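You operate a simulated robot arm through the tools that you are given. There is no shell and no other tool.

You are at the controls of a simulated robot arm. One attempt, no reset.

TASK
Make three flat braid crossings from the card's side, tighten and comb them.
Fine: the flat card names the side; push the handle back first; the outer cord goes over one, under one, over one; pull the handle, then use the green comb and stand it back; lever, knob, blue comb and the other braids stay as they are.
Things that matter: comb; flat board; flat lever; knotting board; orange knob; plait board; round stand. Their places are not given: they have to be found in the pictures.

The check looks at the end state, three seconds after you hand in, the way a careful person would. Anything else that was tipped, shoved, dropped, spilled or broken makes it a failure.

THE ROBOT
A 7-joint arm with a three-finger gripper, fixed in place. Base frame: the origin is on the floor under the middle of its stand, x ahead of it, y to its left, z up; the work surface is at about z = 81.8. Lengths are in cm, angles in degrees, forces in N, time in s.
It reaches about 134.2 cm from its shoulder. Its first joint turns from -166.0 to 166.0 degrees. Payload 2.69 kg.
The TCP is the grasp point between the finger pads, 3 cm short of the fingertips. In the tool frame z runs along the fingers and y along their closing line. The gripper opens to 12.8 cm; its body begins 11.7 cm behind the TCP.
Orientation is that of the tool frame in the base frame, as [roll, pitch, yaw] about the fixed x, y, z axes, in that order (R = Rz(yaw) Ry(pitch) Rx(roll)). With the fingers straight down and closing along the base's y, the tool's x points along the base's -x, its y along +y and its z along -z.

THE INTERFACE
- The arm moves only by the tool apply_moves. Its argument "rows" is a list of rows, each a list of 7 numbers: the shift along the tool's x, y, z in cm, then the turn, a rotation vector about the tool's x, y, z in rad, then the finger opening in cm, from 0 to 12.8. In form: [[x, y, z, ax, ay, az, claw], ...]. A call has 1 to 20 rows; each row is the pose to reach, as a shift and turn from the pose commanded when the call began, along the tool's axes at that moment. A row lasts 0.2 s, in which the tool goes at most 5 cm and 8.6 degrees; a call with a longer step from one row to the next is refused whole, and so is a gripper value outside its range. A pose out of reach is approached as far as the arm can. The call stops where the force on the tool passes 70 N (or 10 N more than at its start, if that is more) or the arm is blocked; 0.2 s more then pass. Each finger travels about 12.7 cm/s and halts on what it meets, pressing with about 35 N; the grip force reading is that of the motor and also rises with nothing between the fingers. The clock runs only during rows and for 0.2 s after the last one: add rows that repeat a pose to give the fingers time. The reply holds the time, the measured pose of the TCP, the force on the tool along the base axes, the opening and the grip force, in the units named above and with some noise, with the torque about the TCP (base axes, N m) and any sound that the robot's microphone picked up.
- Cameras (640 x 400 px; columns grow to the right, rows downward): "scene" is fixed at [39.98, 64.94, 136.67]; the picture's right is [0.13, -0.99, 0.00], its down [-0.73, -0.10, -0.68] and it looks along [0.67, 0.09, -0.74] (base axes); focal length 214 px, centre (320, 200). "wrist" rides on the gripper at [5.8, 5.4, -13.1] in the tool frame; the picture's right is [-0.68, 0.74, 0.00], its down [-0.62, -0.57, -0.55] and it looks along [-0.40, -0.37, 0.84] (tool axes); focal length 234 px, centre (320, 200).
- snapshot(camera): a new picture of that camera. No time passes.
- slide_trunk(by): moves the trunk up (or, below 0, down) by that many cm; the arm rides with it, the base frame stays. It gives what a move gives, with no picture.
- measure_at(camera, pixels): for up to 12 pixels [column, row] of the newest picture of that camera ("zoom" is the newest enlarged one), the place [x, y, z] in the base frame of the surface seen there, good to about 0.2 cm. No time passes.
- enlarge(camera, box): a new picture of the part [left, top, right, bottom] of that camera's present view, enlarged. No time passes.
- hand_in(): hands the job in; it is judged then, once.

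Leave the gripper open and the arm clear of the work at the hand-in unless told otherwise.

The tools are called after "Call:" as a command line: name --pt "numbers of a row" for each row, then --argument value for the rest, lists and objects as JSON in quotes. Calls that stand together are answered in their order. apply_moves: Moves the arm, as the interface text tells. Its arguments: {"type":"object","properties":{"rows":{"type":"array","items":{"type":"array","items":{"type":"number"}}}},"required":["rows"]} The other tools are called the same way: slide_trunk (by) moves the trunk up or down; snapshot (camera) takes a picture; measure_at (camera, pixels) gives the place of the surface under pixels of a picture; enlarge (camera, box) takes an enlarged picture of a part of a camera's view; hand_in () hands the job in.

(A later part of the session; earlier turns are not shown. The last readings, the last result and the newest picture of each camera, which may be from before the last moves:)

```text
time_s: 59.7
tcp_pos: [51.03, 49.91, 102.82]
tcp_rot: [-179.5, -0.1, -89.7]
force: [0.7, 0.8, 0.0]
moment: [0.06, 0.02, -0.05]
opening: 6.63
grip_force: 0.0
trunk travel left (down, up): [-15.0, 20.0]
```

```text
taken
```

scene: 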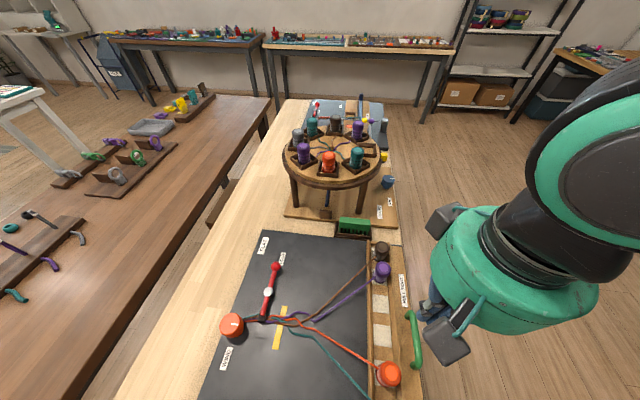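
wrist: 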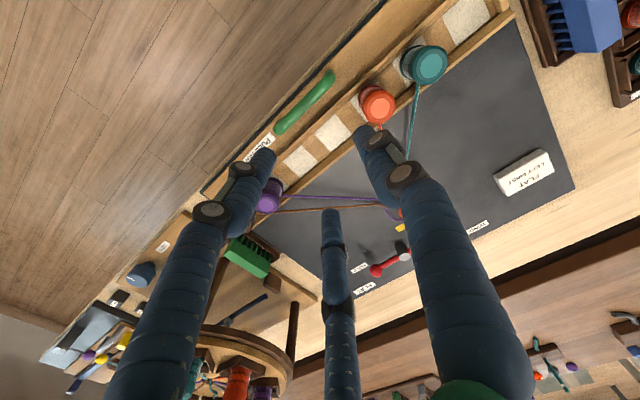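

Now I lean the palm 20° toward -y (turn about tool y, the closing axis) while moving to a hover at (74, 57, 101), short of the comb, and set the opening to 4.5.

Call:
apply_moves --pt "-1.2 -3.9 0.3 0 -0.058 0 6" --pt "-2.4 -7.8 0.6 -0.009 -0.116 0.005 5" --pt "-3.6 -11.7 0.9 -0.009 -0.174 0.005 4.5" --pt "-4.8 -15.6 1.2 -0.009 -0.232 0.005 4.5" --pt "-6 -19.5 1.5 -0.009 -0.29 0.005 4.5" --pt "-7 -23 1.8 -0.009 -0.349 0.005 4.5" --pt "-7 -23 1.8 -0.009 -0.349 0.005 4.5"

Call:
snapshot --camera "wrist"

Call:
snapshot --camera "scene"

```text
time_s: 61.3
tcp_pos: [74.07, 56.93, 101.37]
tcp_rot: [179.9, 20.0, -90.1]
force: [0.5, 0.1, -0.6]
moment: [0.05, 0.0, 0.03]
opening: 4.52
grip_force: 0.0
trunk travel left (down, up): [-15.0, 20.0]
```

```text
taken
```

wrist: 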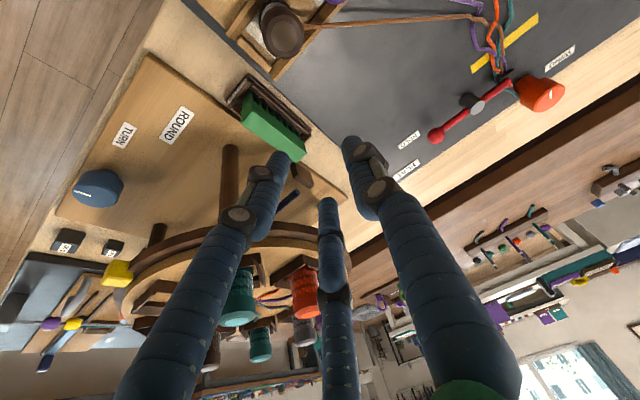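

```text
taken
```

scene: 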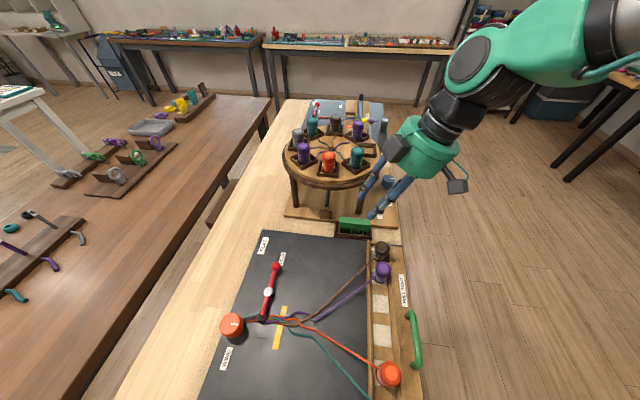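

The lean is right: palm toward -y, fingers toward +y. I measure the comb and the disc's rim from here.

Call:
enlarge --camera "wrist" --box '[210, 60, 340, 180]'

Call:
measure_at --camera "zoom" --pixels '[[180, 190], [160, 215], [175, 130], [390, 320], [270, 220], [300, 290], [240, 190], [130, 150], [160, 110], [330, 245], [120, 90], [340, 340]]'

Call:
measure_at --camera "wrist" --pixels '[[300, 225], [315, 235], [200, 232], [180, 240], [150, 262], [125, 290], [305, 240], [205, 245], [238, 300], [303, 290], [155, 245], [230, 180]]'

Call:
enlarge --camera "scene" --box '[280, 100, 420, 250]'

```text
3.33 times, centred on (275, 120) of wrist
```

zoom: 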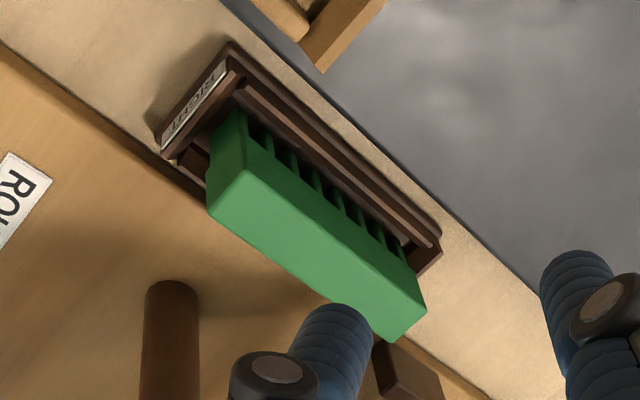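

```text
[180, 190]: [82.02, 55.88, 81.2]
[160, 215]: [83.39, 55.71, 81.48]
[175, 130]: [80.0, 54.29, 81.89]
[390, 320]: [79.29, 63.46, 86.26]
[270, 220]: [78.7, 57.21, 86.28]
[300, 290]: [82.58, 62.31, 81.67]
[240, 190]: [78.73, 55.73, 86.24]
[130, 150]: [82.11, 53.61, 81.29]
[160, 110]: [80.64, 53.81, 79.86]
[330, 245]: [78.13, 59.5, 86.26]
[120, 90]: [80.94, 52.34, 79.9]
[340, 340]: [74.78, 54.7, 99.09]
```

```text
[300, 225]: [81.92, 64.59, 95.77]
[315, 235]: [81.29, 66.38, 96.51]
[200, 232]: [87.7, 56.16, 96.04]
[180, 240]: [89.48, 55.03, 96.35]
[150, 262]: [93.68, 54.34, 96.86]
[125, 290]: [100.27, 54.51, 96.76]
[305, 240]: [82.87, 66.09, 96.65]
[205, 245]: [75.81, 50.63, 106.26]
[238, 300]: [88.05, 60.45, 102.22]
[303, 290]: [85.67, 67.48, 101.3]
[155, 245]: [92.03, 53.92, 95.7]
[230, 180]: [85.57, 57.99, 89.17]
```

```text
2.67 times, centred on (350, 175) of scene
```

zoom: 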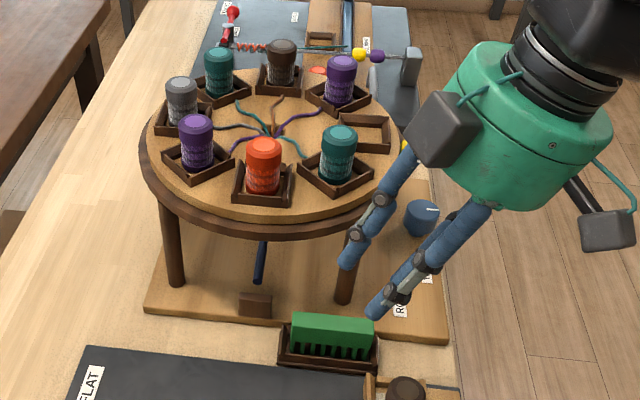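

With the true rim radius (≈ 16.1 cm around (97.3, 69)), this yaw would bring two fingers too near the disc. The other way round (single finger on the stand side, still leaning to -y) leaves about 1.5 cm, so I retreat, level, and turn to yaw +90.

Call:
apply_moves --pt "0.9 3 -1.1 0 0.06 0 4.5" --pt "1.8 6 -2.3 0 0.12 0 4.5" --pt "2.8 9 -3.4 0 0.18 0 4.5" --pt "3.67 12 -4.53 0 0.24 0 4.5" --pt "3.67 12 -4.53 0 0.3 0 4.5" --pt "3.67 12 -4.53 0 0.349 0 4.5"

Call:
apply_moves --pt "0 0 0 0 0 0.145 4.5" --pt "0 0 0 0 0 0.29 4.5" --pt "0 0 0 0 0 0.435 4.5" --pt "0 0 0 0 0 0.58 4.5" --pt "0 0 0 0 0 0.725 4.5" --pt "0 0 0 0 0 0.87 4.5" --pt "0 0 0 0 0 1.015 4.5" --pt "0 0 0 0 0 1.16 4.5" --pt "0 0 0 0 0 1.305 4.5" --pt "0 0 0 0 0 1.45 4.5" --pt "0 0 0 0 0 1.571 4.5"

Call:
apply_moves --pt "0 0 0 0 0 0.145 4.5" --pt "0 0 0 0 0 0.29 4.5" --pt "0 0 0 0 0 0.435 4.5" --pt "0 0 0 0 0 0.58 4.5" --pt "0 0 0 0 0 0.725 4.5" --pt "0 0 0 0 0 0.87 4.5" --pt "0 0 0 0 0 1.015 4.5" --pt "0 0 0 0 0 1.16 4.5" --pt "0 0 0 0 0 1.305 4.5" --pt "0 0 0 0 0 1.45 4.5" --pt "0 0 0 0 0 1.571 4.5" --pt "0 0 0 0 0 1.571 4.5"

Call:
snapshot --camera "wrist"

Call:
snapshot --camera "scene"

```text
time_s: 62.7
tcp_pos: [61.87, 52.1, 104.07]
tcp_rot: [180.0, -0.2, -90.2]
force: [-0.1, -0.4, -0.1]
moment: [-0.01, 0.0, 0.0]
opening: 4.52
grip_force: 0.1
trunk travel left (down, up): [-15.0, 20.0]
```

```text
time_s: 65.1
tcp_pos: [62.09, 51.88, 104.17]
tcp_rot: [-179.8, -0.1, 179.8]
force: [-0.3, -0.5, 0.4]
moment: [0.0, 0.0, 0.0]
opening: 4.49
grip_force: 0.0
trunk travel left (down, up): [-15.0, 20.0]
```

```text
time_s: 67.7
tcp_pos: [61.98, 51.96, 104.36]
tcp_rot: [-179.9, 0.2, 89.8]
force: [-0.1, 0.1, -0.7]
moment: [-0.02, 0.0, -0.01]
opening: 4.51
grip_force: 0.0
trunk travel left (down, up): [-15.0, 20.0]
```

```text
taken
```

wrist: 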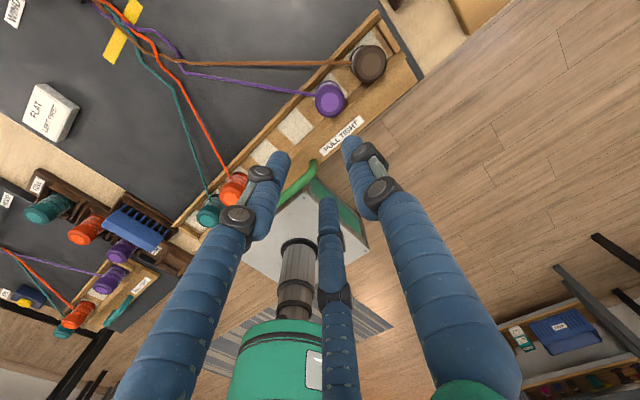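

```text
taken
```

scene: 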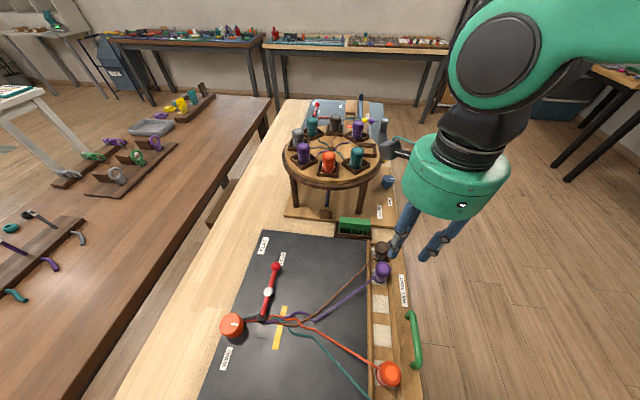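

Yaw +90 reached. Now I take precise measurements of the comb's spine edges from the scene camera.

Call:
enlarge --camera "scene" --box '[330, 205, 380, 245]'

Call:
measure_at --camera "zoom" --pixels '[[130, 150], [130, 175], [130, 200], [300, 150], [300, 175], [300, 205], [450, 165], [450, 190], [450, 220], [110, 170], [470, 190], [300, 240]]'

```text
10.00 times, centred on (355, 225) of scene
```

zoom: 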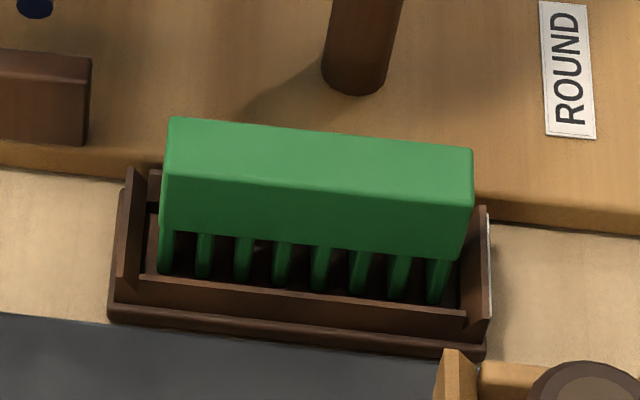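

```text
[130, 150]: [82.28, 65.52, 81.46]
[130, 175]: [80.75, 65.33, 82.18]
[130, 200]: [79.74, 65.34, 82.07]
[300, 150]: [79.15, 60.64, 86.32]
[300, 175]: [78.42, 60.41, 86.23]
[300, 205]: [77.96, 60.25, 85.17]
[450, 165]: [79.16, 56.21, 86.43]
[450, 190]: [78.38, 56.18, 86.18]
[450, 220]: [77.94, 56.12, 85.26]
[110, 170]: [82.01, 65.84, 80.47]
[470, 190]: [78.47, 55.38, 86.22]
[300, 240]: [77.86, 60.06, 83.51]
```

Spine: x 77.95–79.8 (centre 78.85), y 55.5–64.5, z 83.7–86.3. I go to a hover at (78.25, 59.4, 104) leaning 20° toward -y, opening 4.9.

Call:
apply_moves --pt "1.5 3.25 0 0 0.07 0 4.9" --pt "3 6.5 0 0 0.14 0 4.9" --pt "4.5 9.75 0 0 0.21 0 4.9" --pt "6 13 0 0 0.28 0 4.9" --pt "7.44 16.27 0 0 0.349 -0.003 4.9" --pt "7.44 16.27 0 0 0.349 -0.003 4.9"

Call:
snapshot --camera "wrist"

Call:
enlarge --camera "scene" --box '[270, 80, 470, 250]'

```text
time_s: 69.1
tcp_pos: [78.36, 59.53, 104.42]
tcp_rot: [180.0, -20.0, 90.1]
force: [-0.4, 0.0, -0.1]
moment: [0.07, 0.04, -0.02]
opening: 4.89
grip_force: 0.1
trunk travel left (down, up): [-15.0, 20.0]
```

```text
taken
```

wrist: 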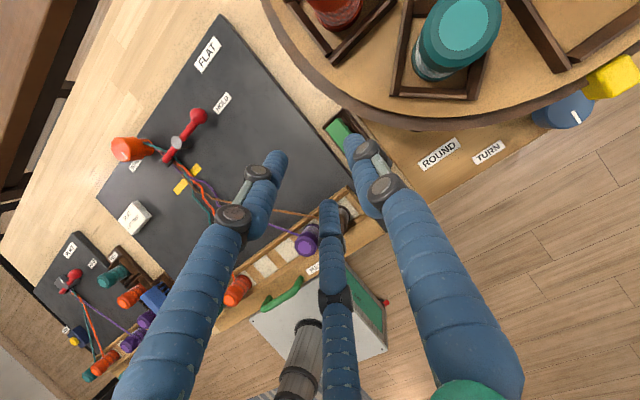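

```text
2.35 times, centred on (370, 165) of scene
```

zoom: 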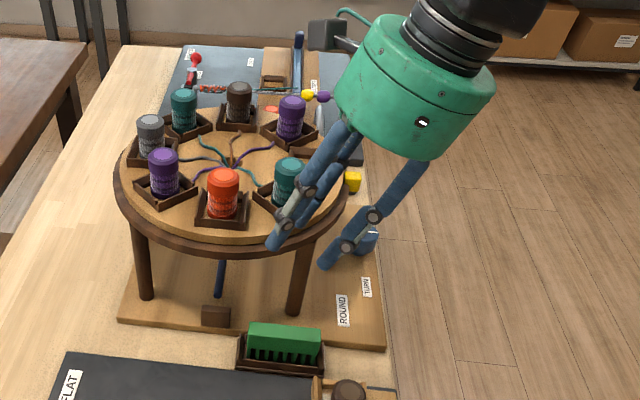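

The gripper is placed; before descending I check how close the stand's teal bobbin is to where the wrist-camera box will come.

Call:
measure_at --camera "wrist" --pixels '[[467, 22], [440, 25], [495, 20], [467, 45], [432, 60], [400, 75], [395, 90], [440, 95], [480, 90], [410, 20], [330, 10], [380, 110]]'

Call:
measure_at --camera "zoom" --pixels '[[310, 35], [325, 20], [340, 45], [350, 40], [360, 15], [312, 48]]'

```text
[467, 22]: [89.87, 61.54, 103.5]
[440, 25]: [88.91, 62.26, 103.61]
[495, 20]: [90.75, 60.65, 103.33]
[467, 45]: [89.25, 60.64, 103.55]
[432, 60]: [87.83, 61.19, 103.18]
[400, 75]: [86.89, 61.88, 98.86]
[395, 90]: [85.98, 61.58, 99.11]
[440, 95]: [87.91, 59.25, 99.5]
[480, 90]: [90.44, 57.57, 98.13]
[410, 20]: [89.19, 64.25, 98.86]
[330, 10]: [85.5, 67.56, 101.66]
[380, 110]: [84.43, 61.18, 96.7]
```

```text
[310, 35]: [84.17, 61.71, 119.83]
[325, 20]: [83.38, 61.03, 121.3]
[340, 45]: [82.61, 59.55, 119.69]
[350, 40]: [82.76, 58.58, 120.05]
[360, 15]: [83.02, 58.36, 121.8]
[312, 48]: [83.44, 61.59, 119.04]
```

The box should clear the teal bobbin and its holder by ~1.4 cm. I descend in stages; first 9 cm straight down.

Call:
apply_moves --pt "-1.03 0 2.82 0 0 0 4.9" --pt "-2.05 0 5.64 0 0 0 4.9" --pt "-3.08 0 8.46 0 0 0 4.9" --pt "-3.08 0 8.46 0 0 0 4.9"

Call:
snapshot --camera "wrist"

Call:
enlarge --camera "scene" --box '[290, 100, 450, 260]'

```text
time_s: 70.1
tcp_pos: [78.43, 59.35, 95.07]
tcp_rot: [180.0, -19.8, 90.1]
force: [-0.1, 1.4, 0.0]
moment: [0.01, -0.01, 0.02]
opening: 4.89
grip_force: 0.1
trunk travel left (down, up): [-15.0, 20.0]
```

```text
taken
```

wrist: 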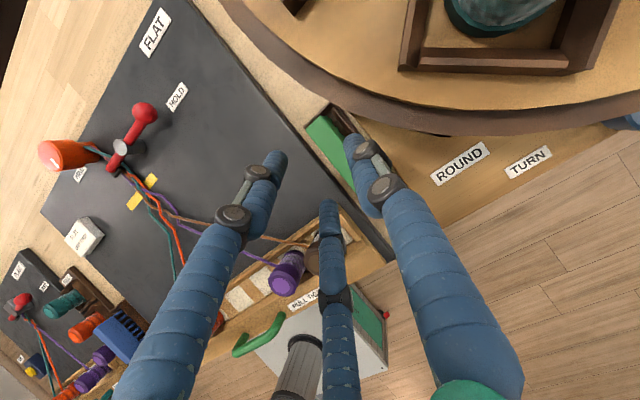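

```text
2.50 times, centred on (370, 180) of scene
```

zoom: 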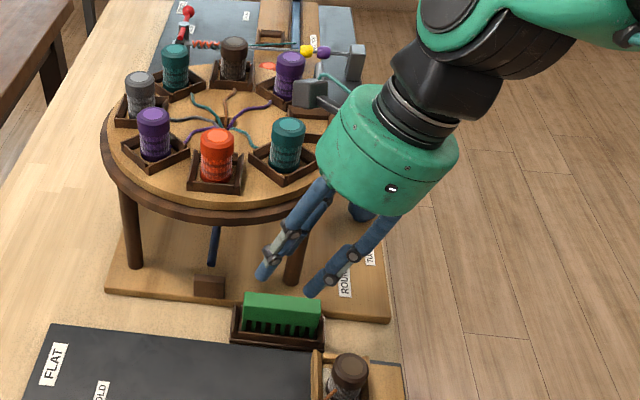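

Clear so far. I descend another 4 cm (tips just above the spine) and check alignment.

Call:
apply_moves --pt "-0.68 -0.05 1.88 0 0 0 4.9" --pt "-1.37 -0.1 3.76 0 0 0 4.9" --pt "-1.37 -0.1 3.76 0 0 0 4.9"

Call:
snapshot --camera "wrist"

Call:
enlarge --camera "wrist" --box '[250, 90, 400, 250]'

Call:
enlarge --camera "scene" --box '[310, 130, 430, 250]'

```text
time_s: 70.9
tcp_pos: [78.21, 59.32, 91.12]
tcp_rot: [-180.0, -20.0, 90.0]
force: [-0.4, 0.3, 0.1]
moment: [-0.02, -0.01, 0.0]
opening: 4.93
grip_force: 0.1
trunk travel left (down, up): [-15.0, 20.0]
```

```text
taken
```

wrist: 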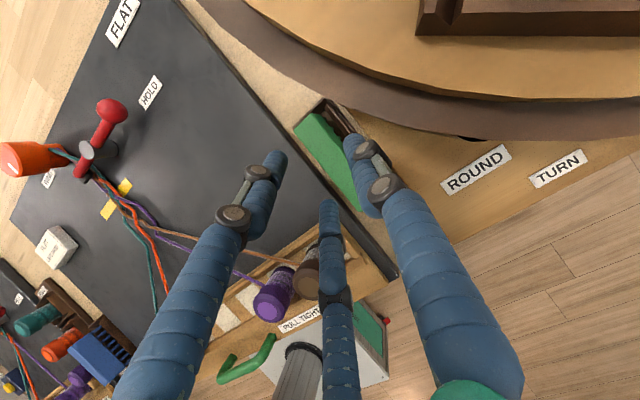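

```text
2.50 times, centred on (325, 170) of wrist
```

zoom: 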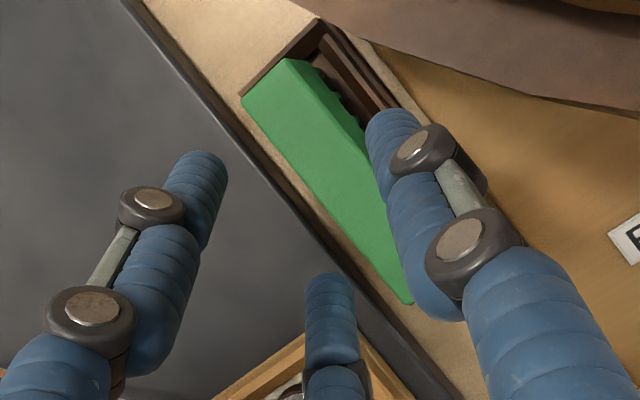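

```text
3.33 times, centred on (370, 190) of scene
```

zoom: 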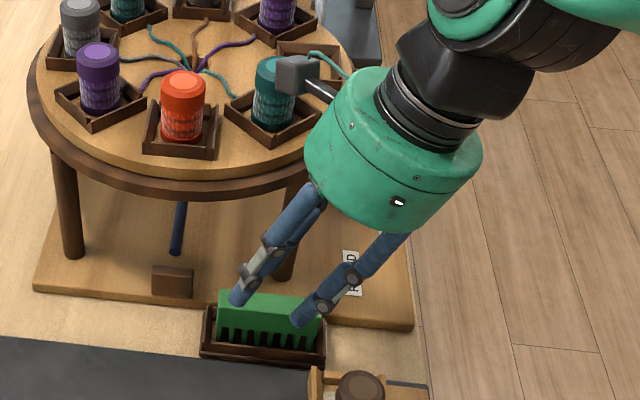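

The box turns out ~3.3 cm in size and stays > 2 cm from the teal bobbin. The comb lies between the single finger (stand side) and the pair. I descend the last 4.5 cm slowly.

Call:
apply_moves --pt "-0.51 0 1.41 0 0 0 4.9" --pt "-1.03 0 2.82 0 0 0 4.9" --pt "-1.3 0 3.57 0 0 0 4.9" --pt "-1.54 0 4.23 0 0 0 4.9" --pt "-1.54 0 4.23 0 0 0 4.9"

Call:
snapshot --camera "wrist"

Call:
enlarge --camera "wrist" --box '[250, 90, 400, 250]'

Call:
enlarge --camera "scene" --box '[310, 150, 430, 260]'

```text
time_s: 72.1
tcp_pos: [78.21, 59.42, 86.81]
tcp_rot: [-179.9, -20.0, 90.1]
force: [-0.3, 0.4, -0.8]
moment: [0.01, 0.0, -0.02]
opening: 4.91
grip_force: 0.1
trunk travel left (down, up): [-15.0, 20.0]
```

```text
taken
```

wrist: 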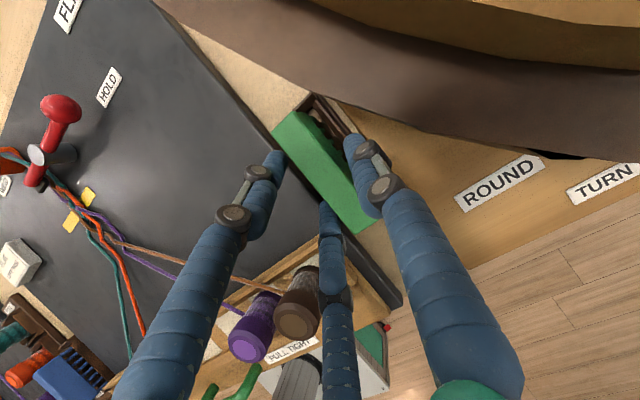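

```text
2.50 times, centred on (325, 170) of wrist
```

zoom: 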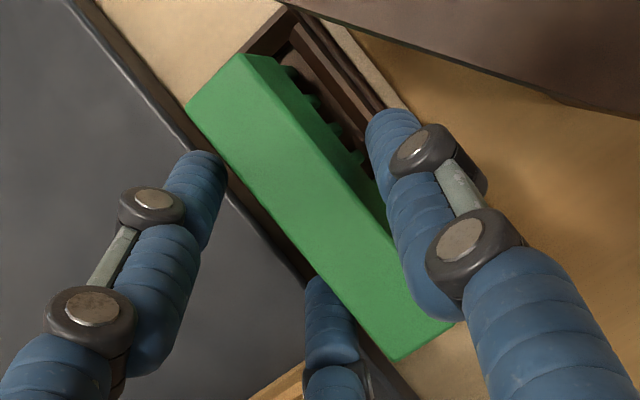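

```text
3.64 times, centred on (370, 205) of scene
```

zoom: 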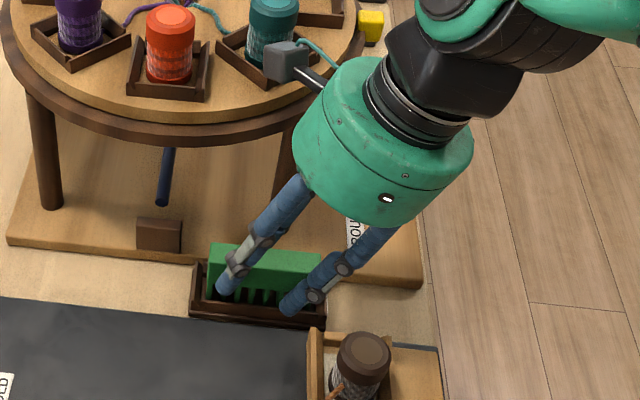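

The comb sits between the fingers with gaps on both sides. I go 0.25 cm lower and close.

Call:
apply_moves --pt "-0.09 0 0.24 0 0 0 4.9" --pt "-0.09 0 0.24 0 0 0 4.2" --pt "-0.09 0 0.24 0 0 0 3.6" --pt "-0.09 0 0.24 0 0 0 3" --pt "-0.09 0 0.24 0 0 0 2.4" --pt "-0.09 0 0.24 0 0 0 1.5" --pt "-0.09 0 0.24 0 0 0 0.5" --pt "-0.09 0 0.24 0 0 0 0.5"

Call:
snapshot --camera "wrist"

Call:
enlarge --camera "wrist" --box '[250, 90, 400, 250]'

```text
time_s: 73.9
tcp_pos: [78.27, 59.41, 86.51]
tcp_rot: [-179.9, -19.9, 90.1]
force: [-0.5, 0.1, -0.3]
moment: [-0.01, 0.01, -0.01]
opening: 3.23
grip_force: 35.2
trunk travel left (down, up): [-15.0, 20.0]
```

```text
taken
```

wrist: 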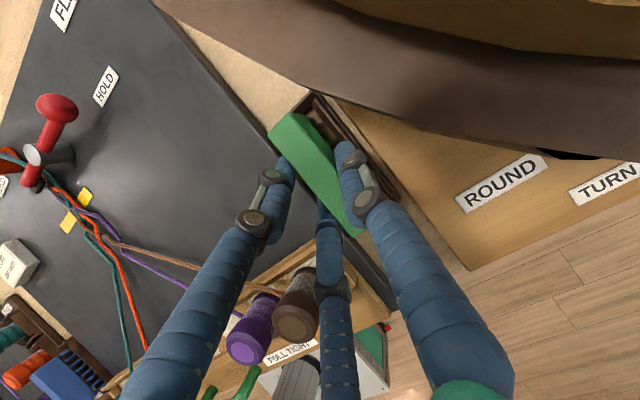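

```text
2.50 times, centred on (325, 170) of wrist
```

zoom: 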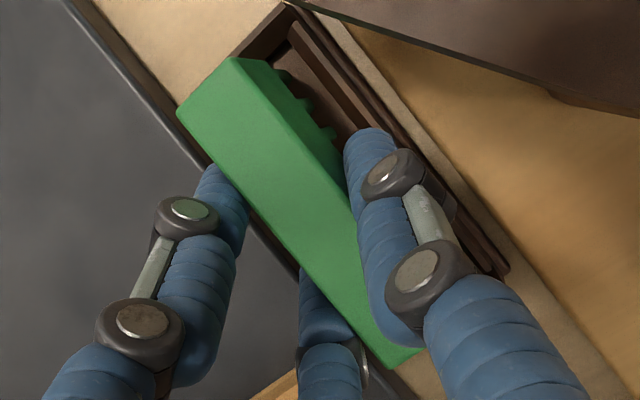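

Gripped (35 N). I lift straight up slowly and check how the comb sits.

Call:
apply_moves --pt "0.17 0 -0.47 0 0 0 0.5" --pt "0.34 0 -0.94 0 0 0 0.5" --pt "0.68 0 -1.88 0 0 0 0.5" --pt "1.03 0 -2.82 0 0 0 0.5" --pt "1.37 0 -3.76 0 0 0 0.5"

Call:
snapshot --camera "wrist"

Call:
enlarge --camera "wrist" --box '[250, 90, 400, 250]'

Call:
enlarge --camera "scene" --box '[310, 150, 430, 260]'

```text
time_s: 75.1
tcp_pos: [78.11, 59.33, 90.42]
tcp_rot: [-180.0, -19.9, 90.0]
force: [-0.5, -0.3, -0.8]
moment: [0.0, 0.0, -0.02]
opening: 3.25
grip_force: 35.1
trunk travel left (down, up): [-15.0, 20.0]
```

```text
taken
```

wrist: 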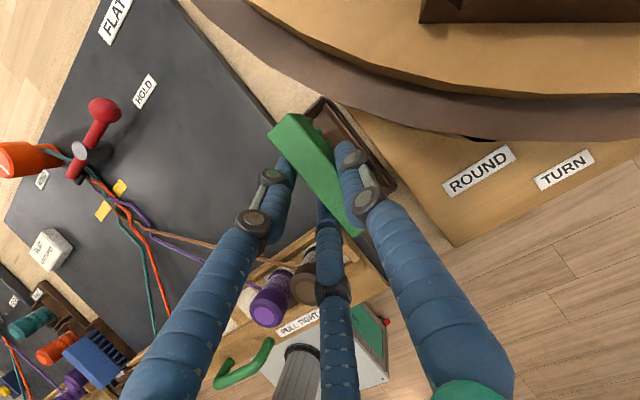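

```text
2.50 times, centred on (325, 170) of wrist
```

zoom: 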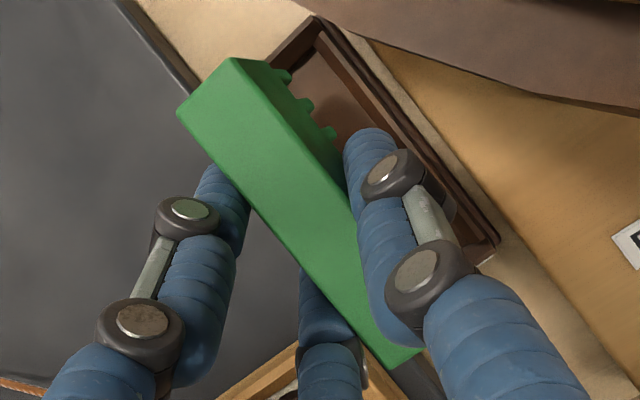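

```text
3.64 times, centred on (370, 205) of scene
```

zoom: 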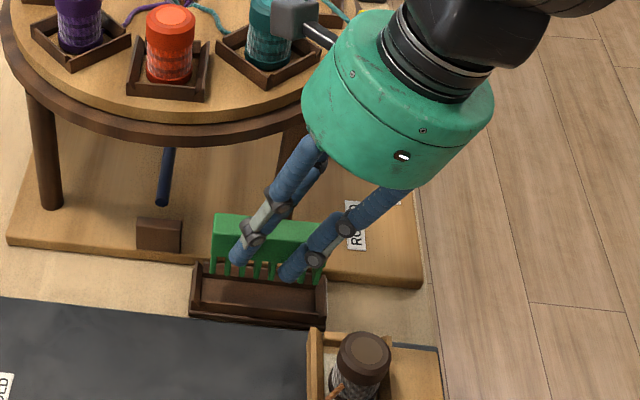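

The comb is out of the tray and level. I measure its pose relative to the gripper.

Call:
measure_at --camera "zoom" --pixels '[[225, 225], [260, 232], [310, 235], [218, 250], [320, 250], [217, 268], [318, 278], [230, 222], [270, 262], [258, 268]]'

Call:
measure_at --camera "wrist" --pixels '[[293, 117], [276, 131], [300, 150], [320, 175], [335, 200], [350, 225], [318, 150], [340, 180], [308, 125], [315, 160]]'

```text
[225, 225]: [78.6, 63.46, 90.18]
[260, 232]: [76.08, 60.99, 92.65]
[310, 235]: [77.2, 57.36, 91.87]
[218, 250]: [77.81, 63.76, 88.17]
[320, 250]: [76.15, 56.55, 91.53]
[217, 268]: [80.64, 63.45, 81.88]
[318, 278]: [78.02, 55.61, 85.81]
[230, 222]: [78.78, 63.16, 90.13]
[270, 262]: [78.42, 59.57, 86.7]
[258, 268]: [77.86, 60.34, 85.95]
```

```text
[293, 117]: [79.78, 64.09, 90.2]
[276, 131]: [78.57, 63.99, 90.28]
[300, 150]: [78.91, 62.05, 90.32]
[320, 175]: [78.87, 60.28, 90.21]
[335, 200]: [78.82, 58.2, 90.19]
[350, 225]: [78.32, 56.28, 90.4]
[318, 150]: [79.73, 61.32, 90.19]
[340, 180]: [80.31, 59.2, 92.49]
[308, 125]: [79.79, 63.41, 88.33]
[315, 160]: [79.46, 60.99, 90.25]
```

Spine top is 0.2 cm below the TCP, its centre offset (+0.6, +0.6) from it. I raise to z ~104 vertically, then move away from the stand.

Call:
apply_moves --pt "1.15 0 -3.17 0 0 0 0.5" --pt "2.31 0 -6.34 0 0 0 0.5" --pt "3.46 0 -9.52 0 0 0 0.5" --pt "4.62 0 -12.69 0 0 0 0.5" --pt "4.62 -4 -12.69 0 0 0 0.5" --pt "4.62 -8 -12.69 0 0 0 0.5" --pt "4.62 -12 -12.69 0 0 0 0.5" --pt "4.62 -16 -12.69 0 0 0 0.5"

Call:
snapshot --camera "scene"

Call:
snapshot --camera "wrist"

```text
time_s: 76.9
tcp_pos: [62.15, 59.22, 104.07]
tcp_rot: [180.0, -20.0, 90.0]
force: [1.1, 0.6, 0.1]
moment: [-0.02, 0.04, 0.03]
opening: 3.22
grip_force: 35.3
trunk travel left (down, up): [-15.0, 20.0]
```

```text
taken
```

scene: 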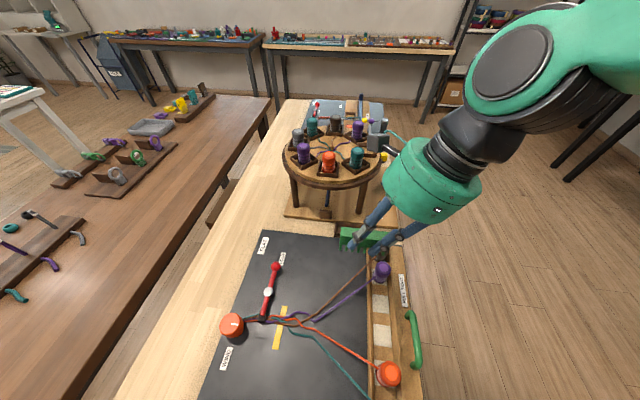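

```text
taken
```

wrist: 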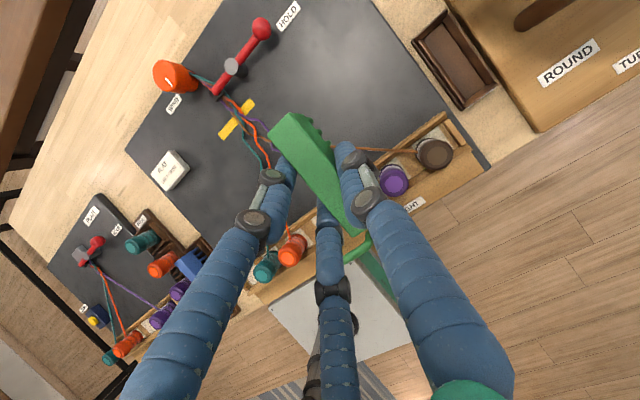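

The empty tray is visible now. I measure the tray's inside for later, and the crossings, tape and clamp.

Call:
enlarge --camera "wrist" --box '[405, 0, 505, 110]'

Call:
measure_at --camera "wrist" --pixels '[[444, 18], [416, 42], [464, 104], [494, 82], [455, 60], [440, 40], [470, 80], [429, 30], [480, 93], [436, 62], [472, 45]]'

Call:
enlarge --camera "scene" --box '[250, 295, 330, 345]'

Call:
measure_at --camera "zoom" --pixels '[[275, 215], [370, 240], [460, 235], [600, 145], [620, 115], [330, 45], [280, 260], [100, 170], [130, 180], [160, 130], [330, 260], [480, 160]]'

```text
3.64 times, centred on (455, 55) of wrist
```

zoom: 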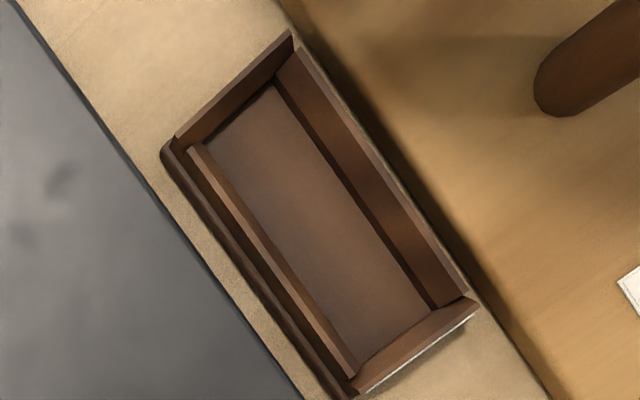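

```text
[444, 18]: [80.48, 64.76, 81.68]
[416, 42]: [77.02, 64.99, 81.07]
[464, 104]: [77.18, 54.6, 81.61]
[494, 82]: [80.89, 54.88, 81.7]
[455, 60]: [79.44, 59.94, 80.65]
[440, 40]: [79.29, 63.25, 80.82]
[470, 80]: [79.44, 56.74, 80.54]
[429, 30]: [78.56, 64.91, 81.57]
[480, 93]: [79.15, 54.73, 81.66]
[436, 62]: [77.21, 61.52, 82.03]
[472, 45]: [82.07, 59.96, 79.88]
```

```text
8.00 times, centred on (290, 320) of scene
```

zoom: 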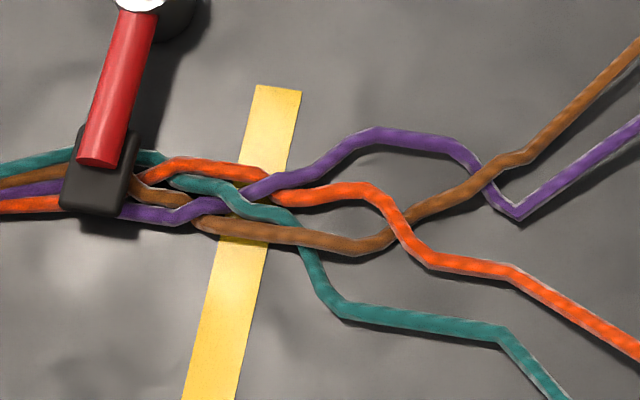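

```text
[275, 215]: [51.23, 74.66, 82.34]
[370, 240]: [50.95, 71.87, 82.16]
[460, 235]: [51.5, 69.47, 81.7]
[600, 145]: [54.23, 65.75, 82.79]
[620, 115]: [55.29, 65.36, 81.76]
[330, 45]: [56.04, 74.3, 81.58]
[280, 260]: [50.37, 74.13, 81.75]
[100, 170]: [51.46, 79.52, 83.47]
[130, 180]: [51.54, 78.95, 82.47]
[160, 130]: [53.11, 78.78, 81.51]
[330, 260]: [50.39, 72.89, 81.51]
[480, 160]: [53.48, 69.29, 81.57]
```

Crossings lie at y ≈ 73.8, 71.2 and 68.9 (x 50.6–52.7); tape at y ≈ 74.8; clamp starts at y 78.7. I turn the comb +90° about vertical so its spine runs along x, moving to hover at TCP (51.9, 64.9, 97).

Call:
apply_moves --pt "0.27 -0.93 0.78 0.0488 0 -0.1342 0.5" --pt "0.54 -1.86 1.55 0.0976 0 -0.2684 0.5" --pt "0.81 -2.8 2.33 0.1464 0 -0.4026 0.5" --pt "1.08 -3.73 3.1 0.1953 0 -0.5367 0.5" --pt "1.35 -4.66 3.88 0.2441 0 -0.6709 0.5" --pt "1.61 -5.6 4.65 0.2929 0 -0.8051 0.5" --pt "1.88 -6.52 5.43 0.3417 0 -0.9393 0.5" --pt "2.15 -7.45 6.2 0.3905 0 -1.0735 0.5" --pt "2.42 -8.39 6.98 0.4394 0 -1.2076 0.5" --pt "2.69 -9.32 7.75 0.4882 0 -1.3418 0.5" --pt "2.96 -10.25 8.53 0.537 0 -1.476 0.5" --pt "2.96 -10.25 8.53 0.537 0 -1.476 0.5"

Call:
snapshot --camera "scene"

Call:
snapshot --camera "wrist"

```text
time_s: 79.5
tcp_pos: [52.0, 64.98, 97.02]
tcp_rot: [-179.9, -19.9, -180.0]
force: [-0.6, 0.3, -1.3]
moment: [-0.05, -0.02, -0.02]
opening: 3.25
grip_force: 35.0
trunk travel left (down, up): [-15.0, 20.0]
```

```text
taken
```

scene: 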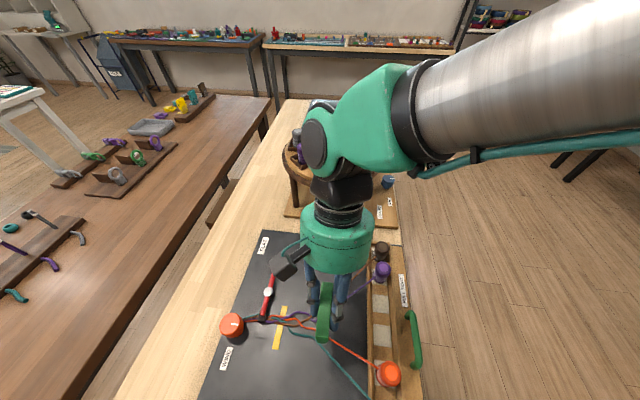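

```text
taken
```

wrist: 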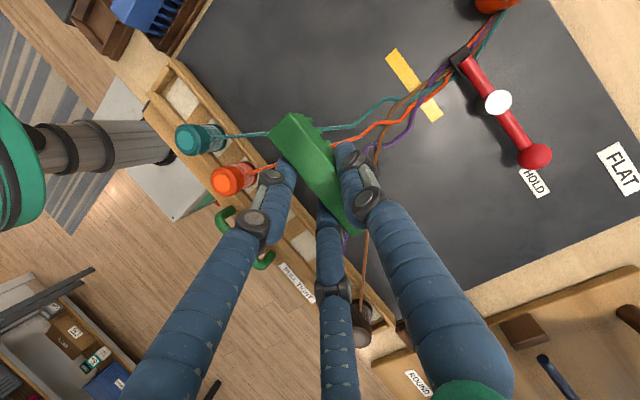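

The comb's spine now runs along x. I measure its place and enlarge the view between comb and cords.

Call:
measure_at --camera "wrist" --pixels '[[293, 117], [276, 131], [300, 150], [320, 175], [335, 200], [355, 228], [308, 140], [310, 122]]'

Call:
enlarge --camera "scene" --box '[240, 260, 400, 390]'

Call:
measure_at --camera "zoom" --pixels '[[320, 90], [345, 90], [308, 240], [345, 240], [330, 160], [300, 230], [310, 190], [300, 260]]'

```text
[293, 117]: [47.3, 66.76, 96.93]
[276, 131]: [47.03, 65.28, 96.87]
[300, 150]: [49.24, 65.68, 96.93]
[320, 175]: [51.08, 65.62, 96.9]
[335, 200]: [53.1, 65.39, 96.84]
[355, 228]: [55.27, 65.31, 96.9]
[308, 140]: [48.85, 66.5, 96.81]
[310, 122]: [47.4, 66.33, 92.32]
```

```text
3.08 times, centred on (320, 325) of scene
```

zoom: 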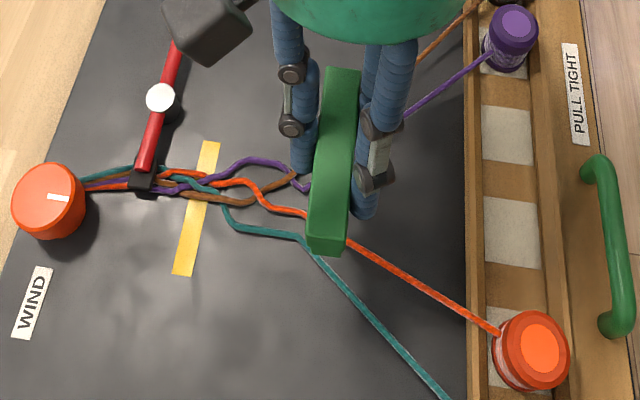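

```text
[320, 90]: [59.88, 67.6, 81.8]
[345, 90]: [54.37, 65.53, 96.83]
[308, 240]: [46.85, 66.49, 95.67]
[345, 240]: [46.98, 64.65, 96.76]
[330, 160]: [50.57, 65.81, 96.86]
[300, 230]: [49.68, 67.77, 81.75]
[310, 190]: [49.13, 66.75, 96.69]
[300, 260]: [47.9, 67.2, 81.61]
```

Comb centre is at (51.3, 65.7), top z 96.9. I shift it to (51.5, 66.8), just outside the last crossing, and lower until the teeth are ~2.4 cm above the board, then look.

Call:
apply_moves --pt "-0.19 1.1 -0.07 0 0 0 0.5" --pt "-1.4 1.1 3.2 0 0 0 0.5" --pt "-2.2 1.1 5.4 0 0 0 0.5" --pt "-2.58 1.1 6.51 0 0 0 0.5" --pt "-2.58 1.1 6.51 0 0 0 0.5"

Call:
snapshot --camera "wrist"

Call:
enlarge --camera "scene" --box '[260, 270, 360, 360]'

```text
time_s: 80.7
tcp_pos: [52.14, 66.21, 89.91]
tcp_rot: [180.0, -20.1, -179.8]
force: [-0.3, -0.1, -1.0]
moment: [0.05, 0.0, 0.0]
opening: 3.24
grip_force: 35.8
trunk travel left (down, up): [-15.0, 20.0]
```

```text
taken
```

wrist: 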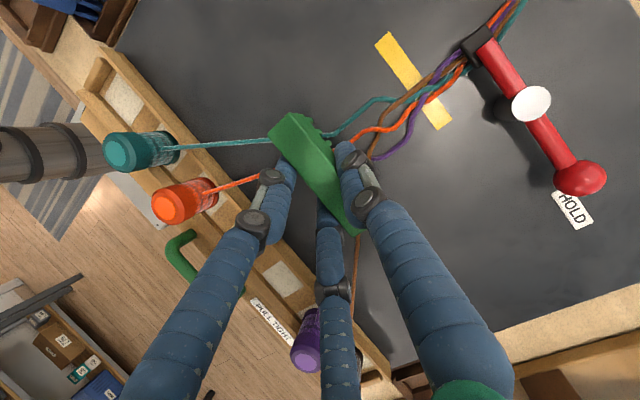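

```text
4.44 times, centred on (310, 315) of scene
```

zoom: 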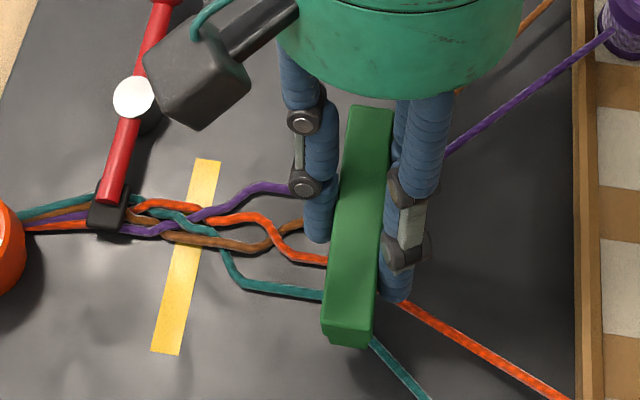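

Aligned over the cords. I lower to TCP z 87.75 (teeth ~0.2 cm above the board), watching force.

Call:
apply_moves --pt "-0.34 0 0.94 0 0 0 0.5" --pt "-0.55 0 1.5 0 0 0 0.5" --pt "-0.68 0 1.88 0 0 0 0.5" --pt "-0.74 0 2.03 0 0 0 0.5" --pt "-0.74 0 2.03 0 0 0 0.5"

Call:
snapshot --camera "wrist"

Call:
enlarge --camera "scene" --box '[260, 270, 360, 360]'

```text
time_s: 81.9
tcp_pos: [52.07, 66.22, 87.8]
tcp_rot: [-180.0, -20.0, -179.9]
force: [0.7, 0.4, -1.5]
moment: [0.0, -0.03, -0.02]
opening: 3.25
grip_force: 35.0
trunk travel left (down, up): [-15.0, 20.0]
```

```text
taken
```

wrist: 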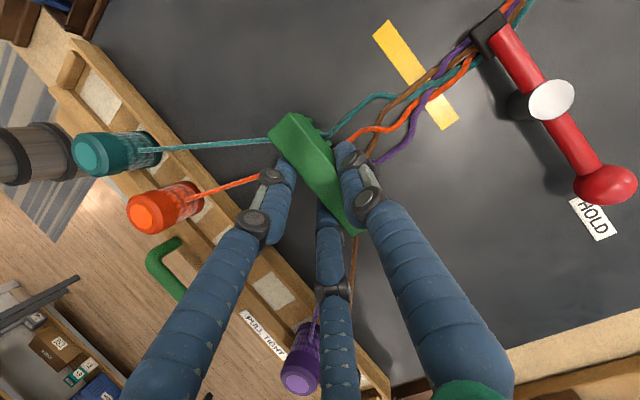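

```text
4.44 times, centred on (310, 315) of scene
```

zoom: 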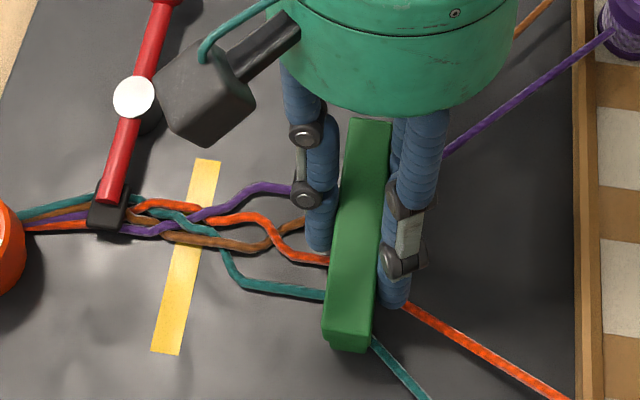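

No contact force; teeth are down among the cords. I sweep toward +y (the tape) slowly: first 2.4 cm.

Call:
apply_moves --pt "0 0.4 0 0 0 0 0.5" --pt "0 0.8 0 0 0 0 0.5" --pt "0 1.2 0 0 0 0 0.5" --pt "0 1.6 0 0 0 0 0.5" --pt "0 2.0 0 0 0 0 0.5" --pt "0 2.4 0 0 0 0 0.5"

Call:
snapshot --camera "wrist"

Call:
enlarge --camera "scene" --box '[240, 270, 340, 360]'

```text
time_s: 83.3
tcp_pos: [52.12, 68.56, 87.75]
tcp_rot: [-179.8, -20.1, -180.0]
force: [0.5, 0.1, -0.6]
moment: [0.0, 0.0, -0.02]
opening: 3.22
grip_force: 34.7
trunk travel left (down, up): [-15.0, 20.0]
```

```text
taken
```

wrist: 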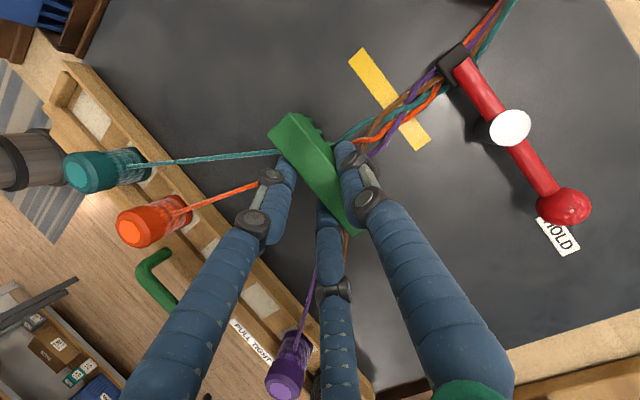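

```text
4.44 times, centred on (290, 315) of scene
```

zoom: 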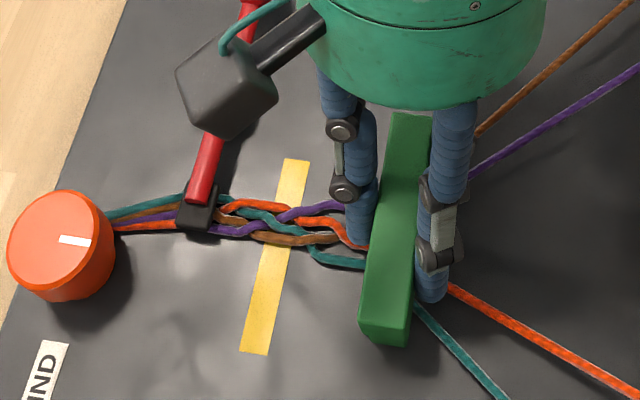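

The cords are gathering in front of the comb: it works. I sweep another 2.4 cm.

Call:
apply_moves --pt "0 0.4 0 0 0 0 0.5" --pt "0 0.8 0 0 0 0 0.5" --pt "0 1.2 0 0 0 0 0.5" --pt "0 1.6 0 0 0 0 0.5" --pt "0 2.0 0 0 0 0 0.5" --pt "0 2.4 0 0 0 0 0.5"

Call:
snapshot --camera "wrist"

Call:
enlarge --camera "scene" --box '[240, 270, 340, 360]'

```text
time_s: 84.7
tcp_pos: [52.13, 70.96, 87.89]
tcp_rot: [-179.9, -20.0, 180.0]
force: [-1.0, -10.0, -0.4]
moment: [-0.29, 0.03, 0.06]
opening: 3.23
grip_force: 35.0
trunk travel left (down, up): [-15.0, 20.0]
```

```text
taken
```

wrist: 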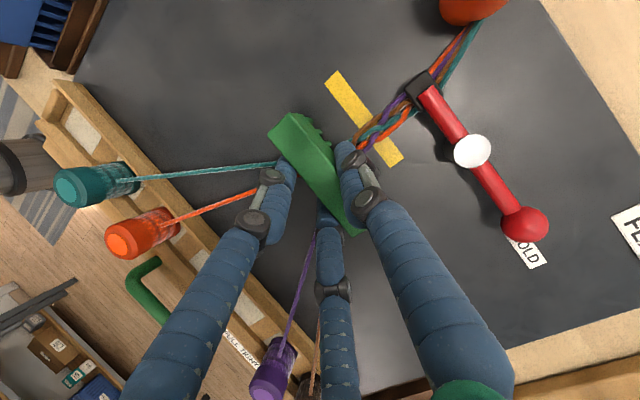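

```text
4.44 times, centred on (290, 315) of scene
```

zoom: 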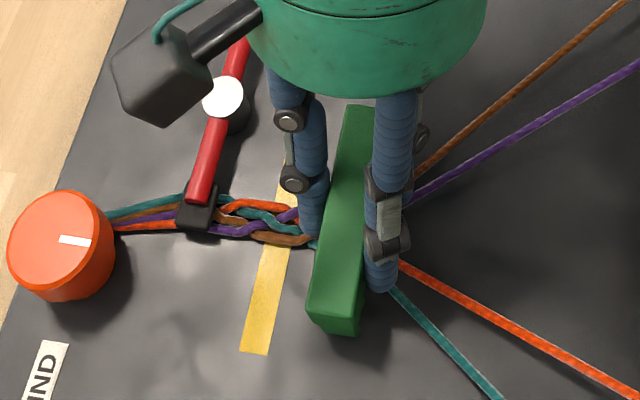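

A resistance of 10 N has appeared: the crossings are packed close to the tape (comb at y 71.6). I press slightly further in 0.15 cm steps to seat them.

Call:
apply_moves --pt "0 0.15 0 0 0 0 0.5" --pt "0 0.3 0 0 0 0 0.5" --pt "0 0.3 0 0 0 0 0.5"

Call:
enlarge --camera "scene" --box '[240, 270, 340, 360]'

Call:
enlarge --camera "wrist" --box '[260, 60, 440, 230]'

```text
time_s: 85.5
tcp_pos: [52.08, 71.15, 87.97]
tcp_rot: [-180.0, -20.0, 179.9]
force: [0.2, -12.0, -1.2]
moment: [-0.35, 0.02, 0.07]
opening: 3.26
grip_force: 35.1
trunk travel left (down, up): [-15.0, 20.0]
```

```text
4.44 times, centred on (290, 315) of scene
```

zoom: 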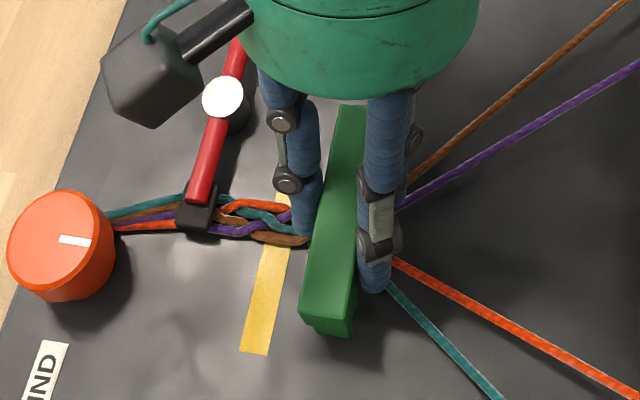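

```text
2.35 times, centred on (350, 145) of wrist
```

zoom: 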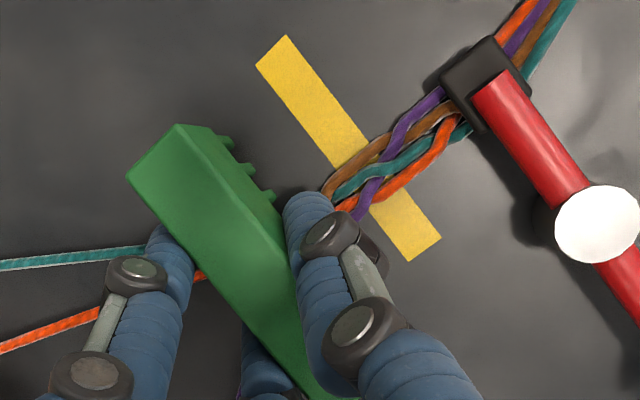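

Call:
apply_moves --pt "0 0.15 0 0 0 0 0.5" --pt "0 0.3 0 0 0 0 0.5" --pt "0 0.45 0 0 0 0 0.5" --pt "0 0.45 0 0 0 0 0.5"

Call:
enlarge --camera "scene" --box '[240, 270, 340, 360]'

```text
time_s: 86.5
tcp_pos: [52.11, 71.74, 87.91]
tcp_rot: [-179.9, -20.0, -180.0]
force: [-0.1, -12.3, -1.0]
moment: [-0.34, 0.01, 0.1]
opening: 3.26
grip_force: 34.6
trunk travel left (down, up): [-15.0, 20.0]
```

```text
4.44 times, centred on (290, 315) of scene
```

zoom: 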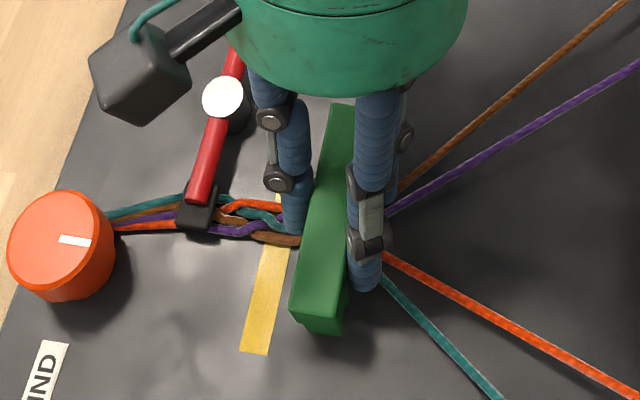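

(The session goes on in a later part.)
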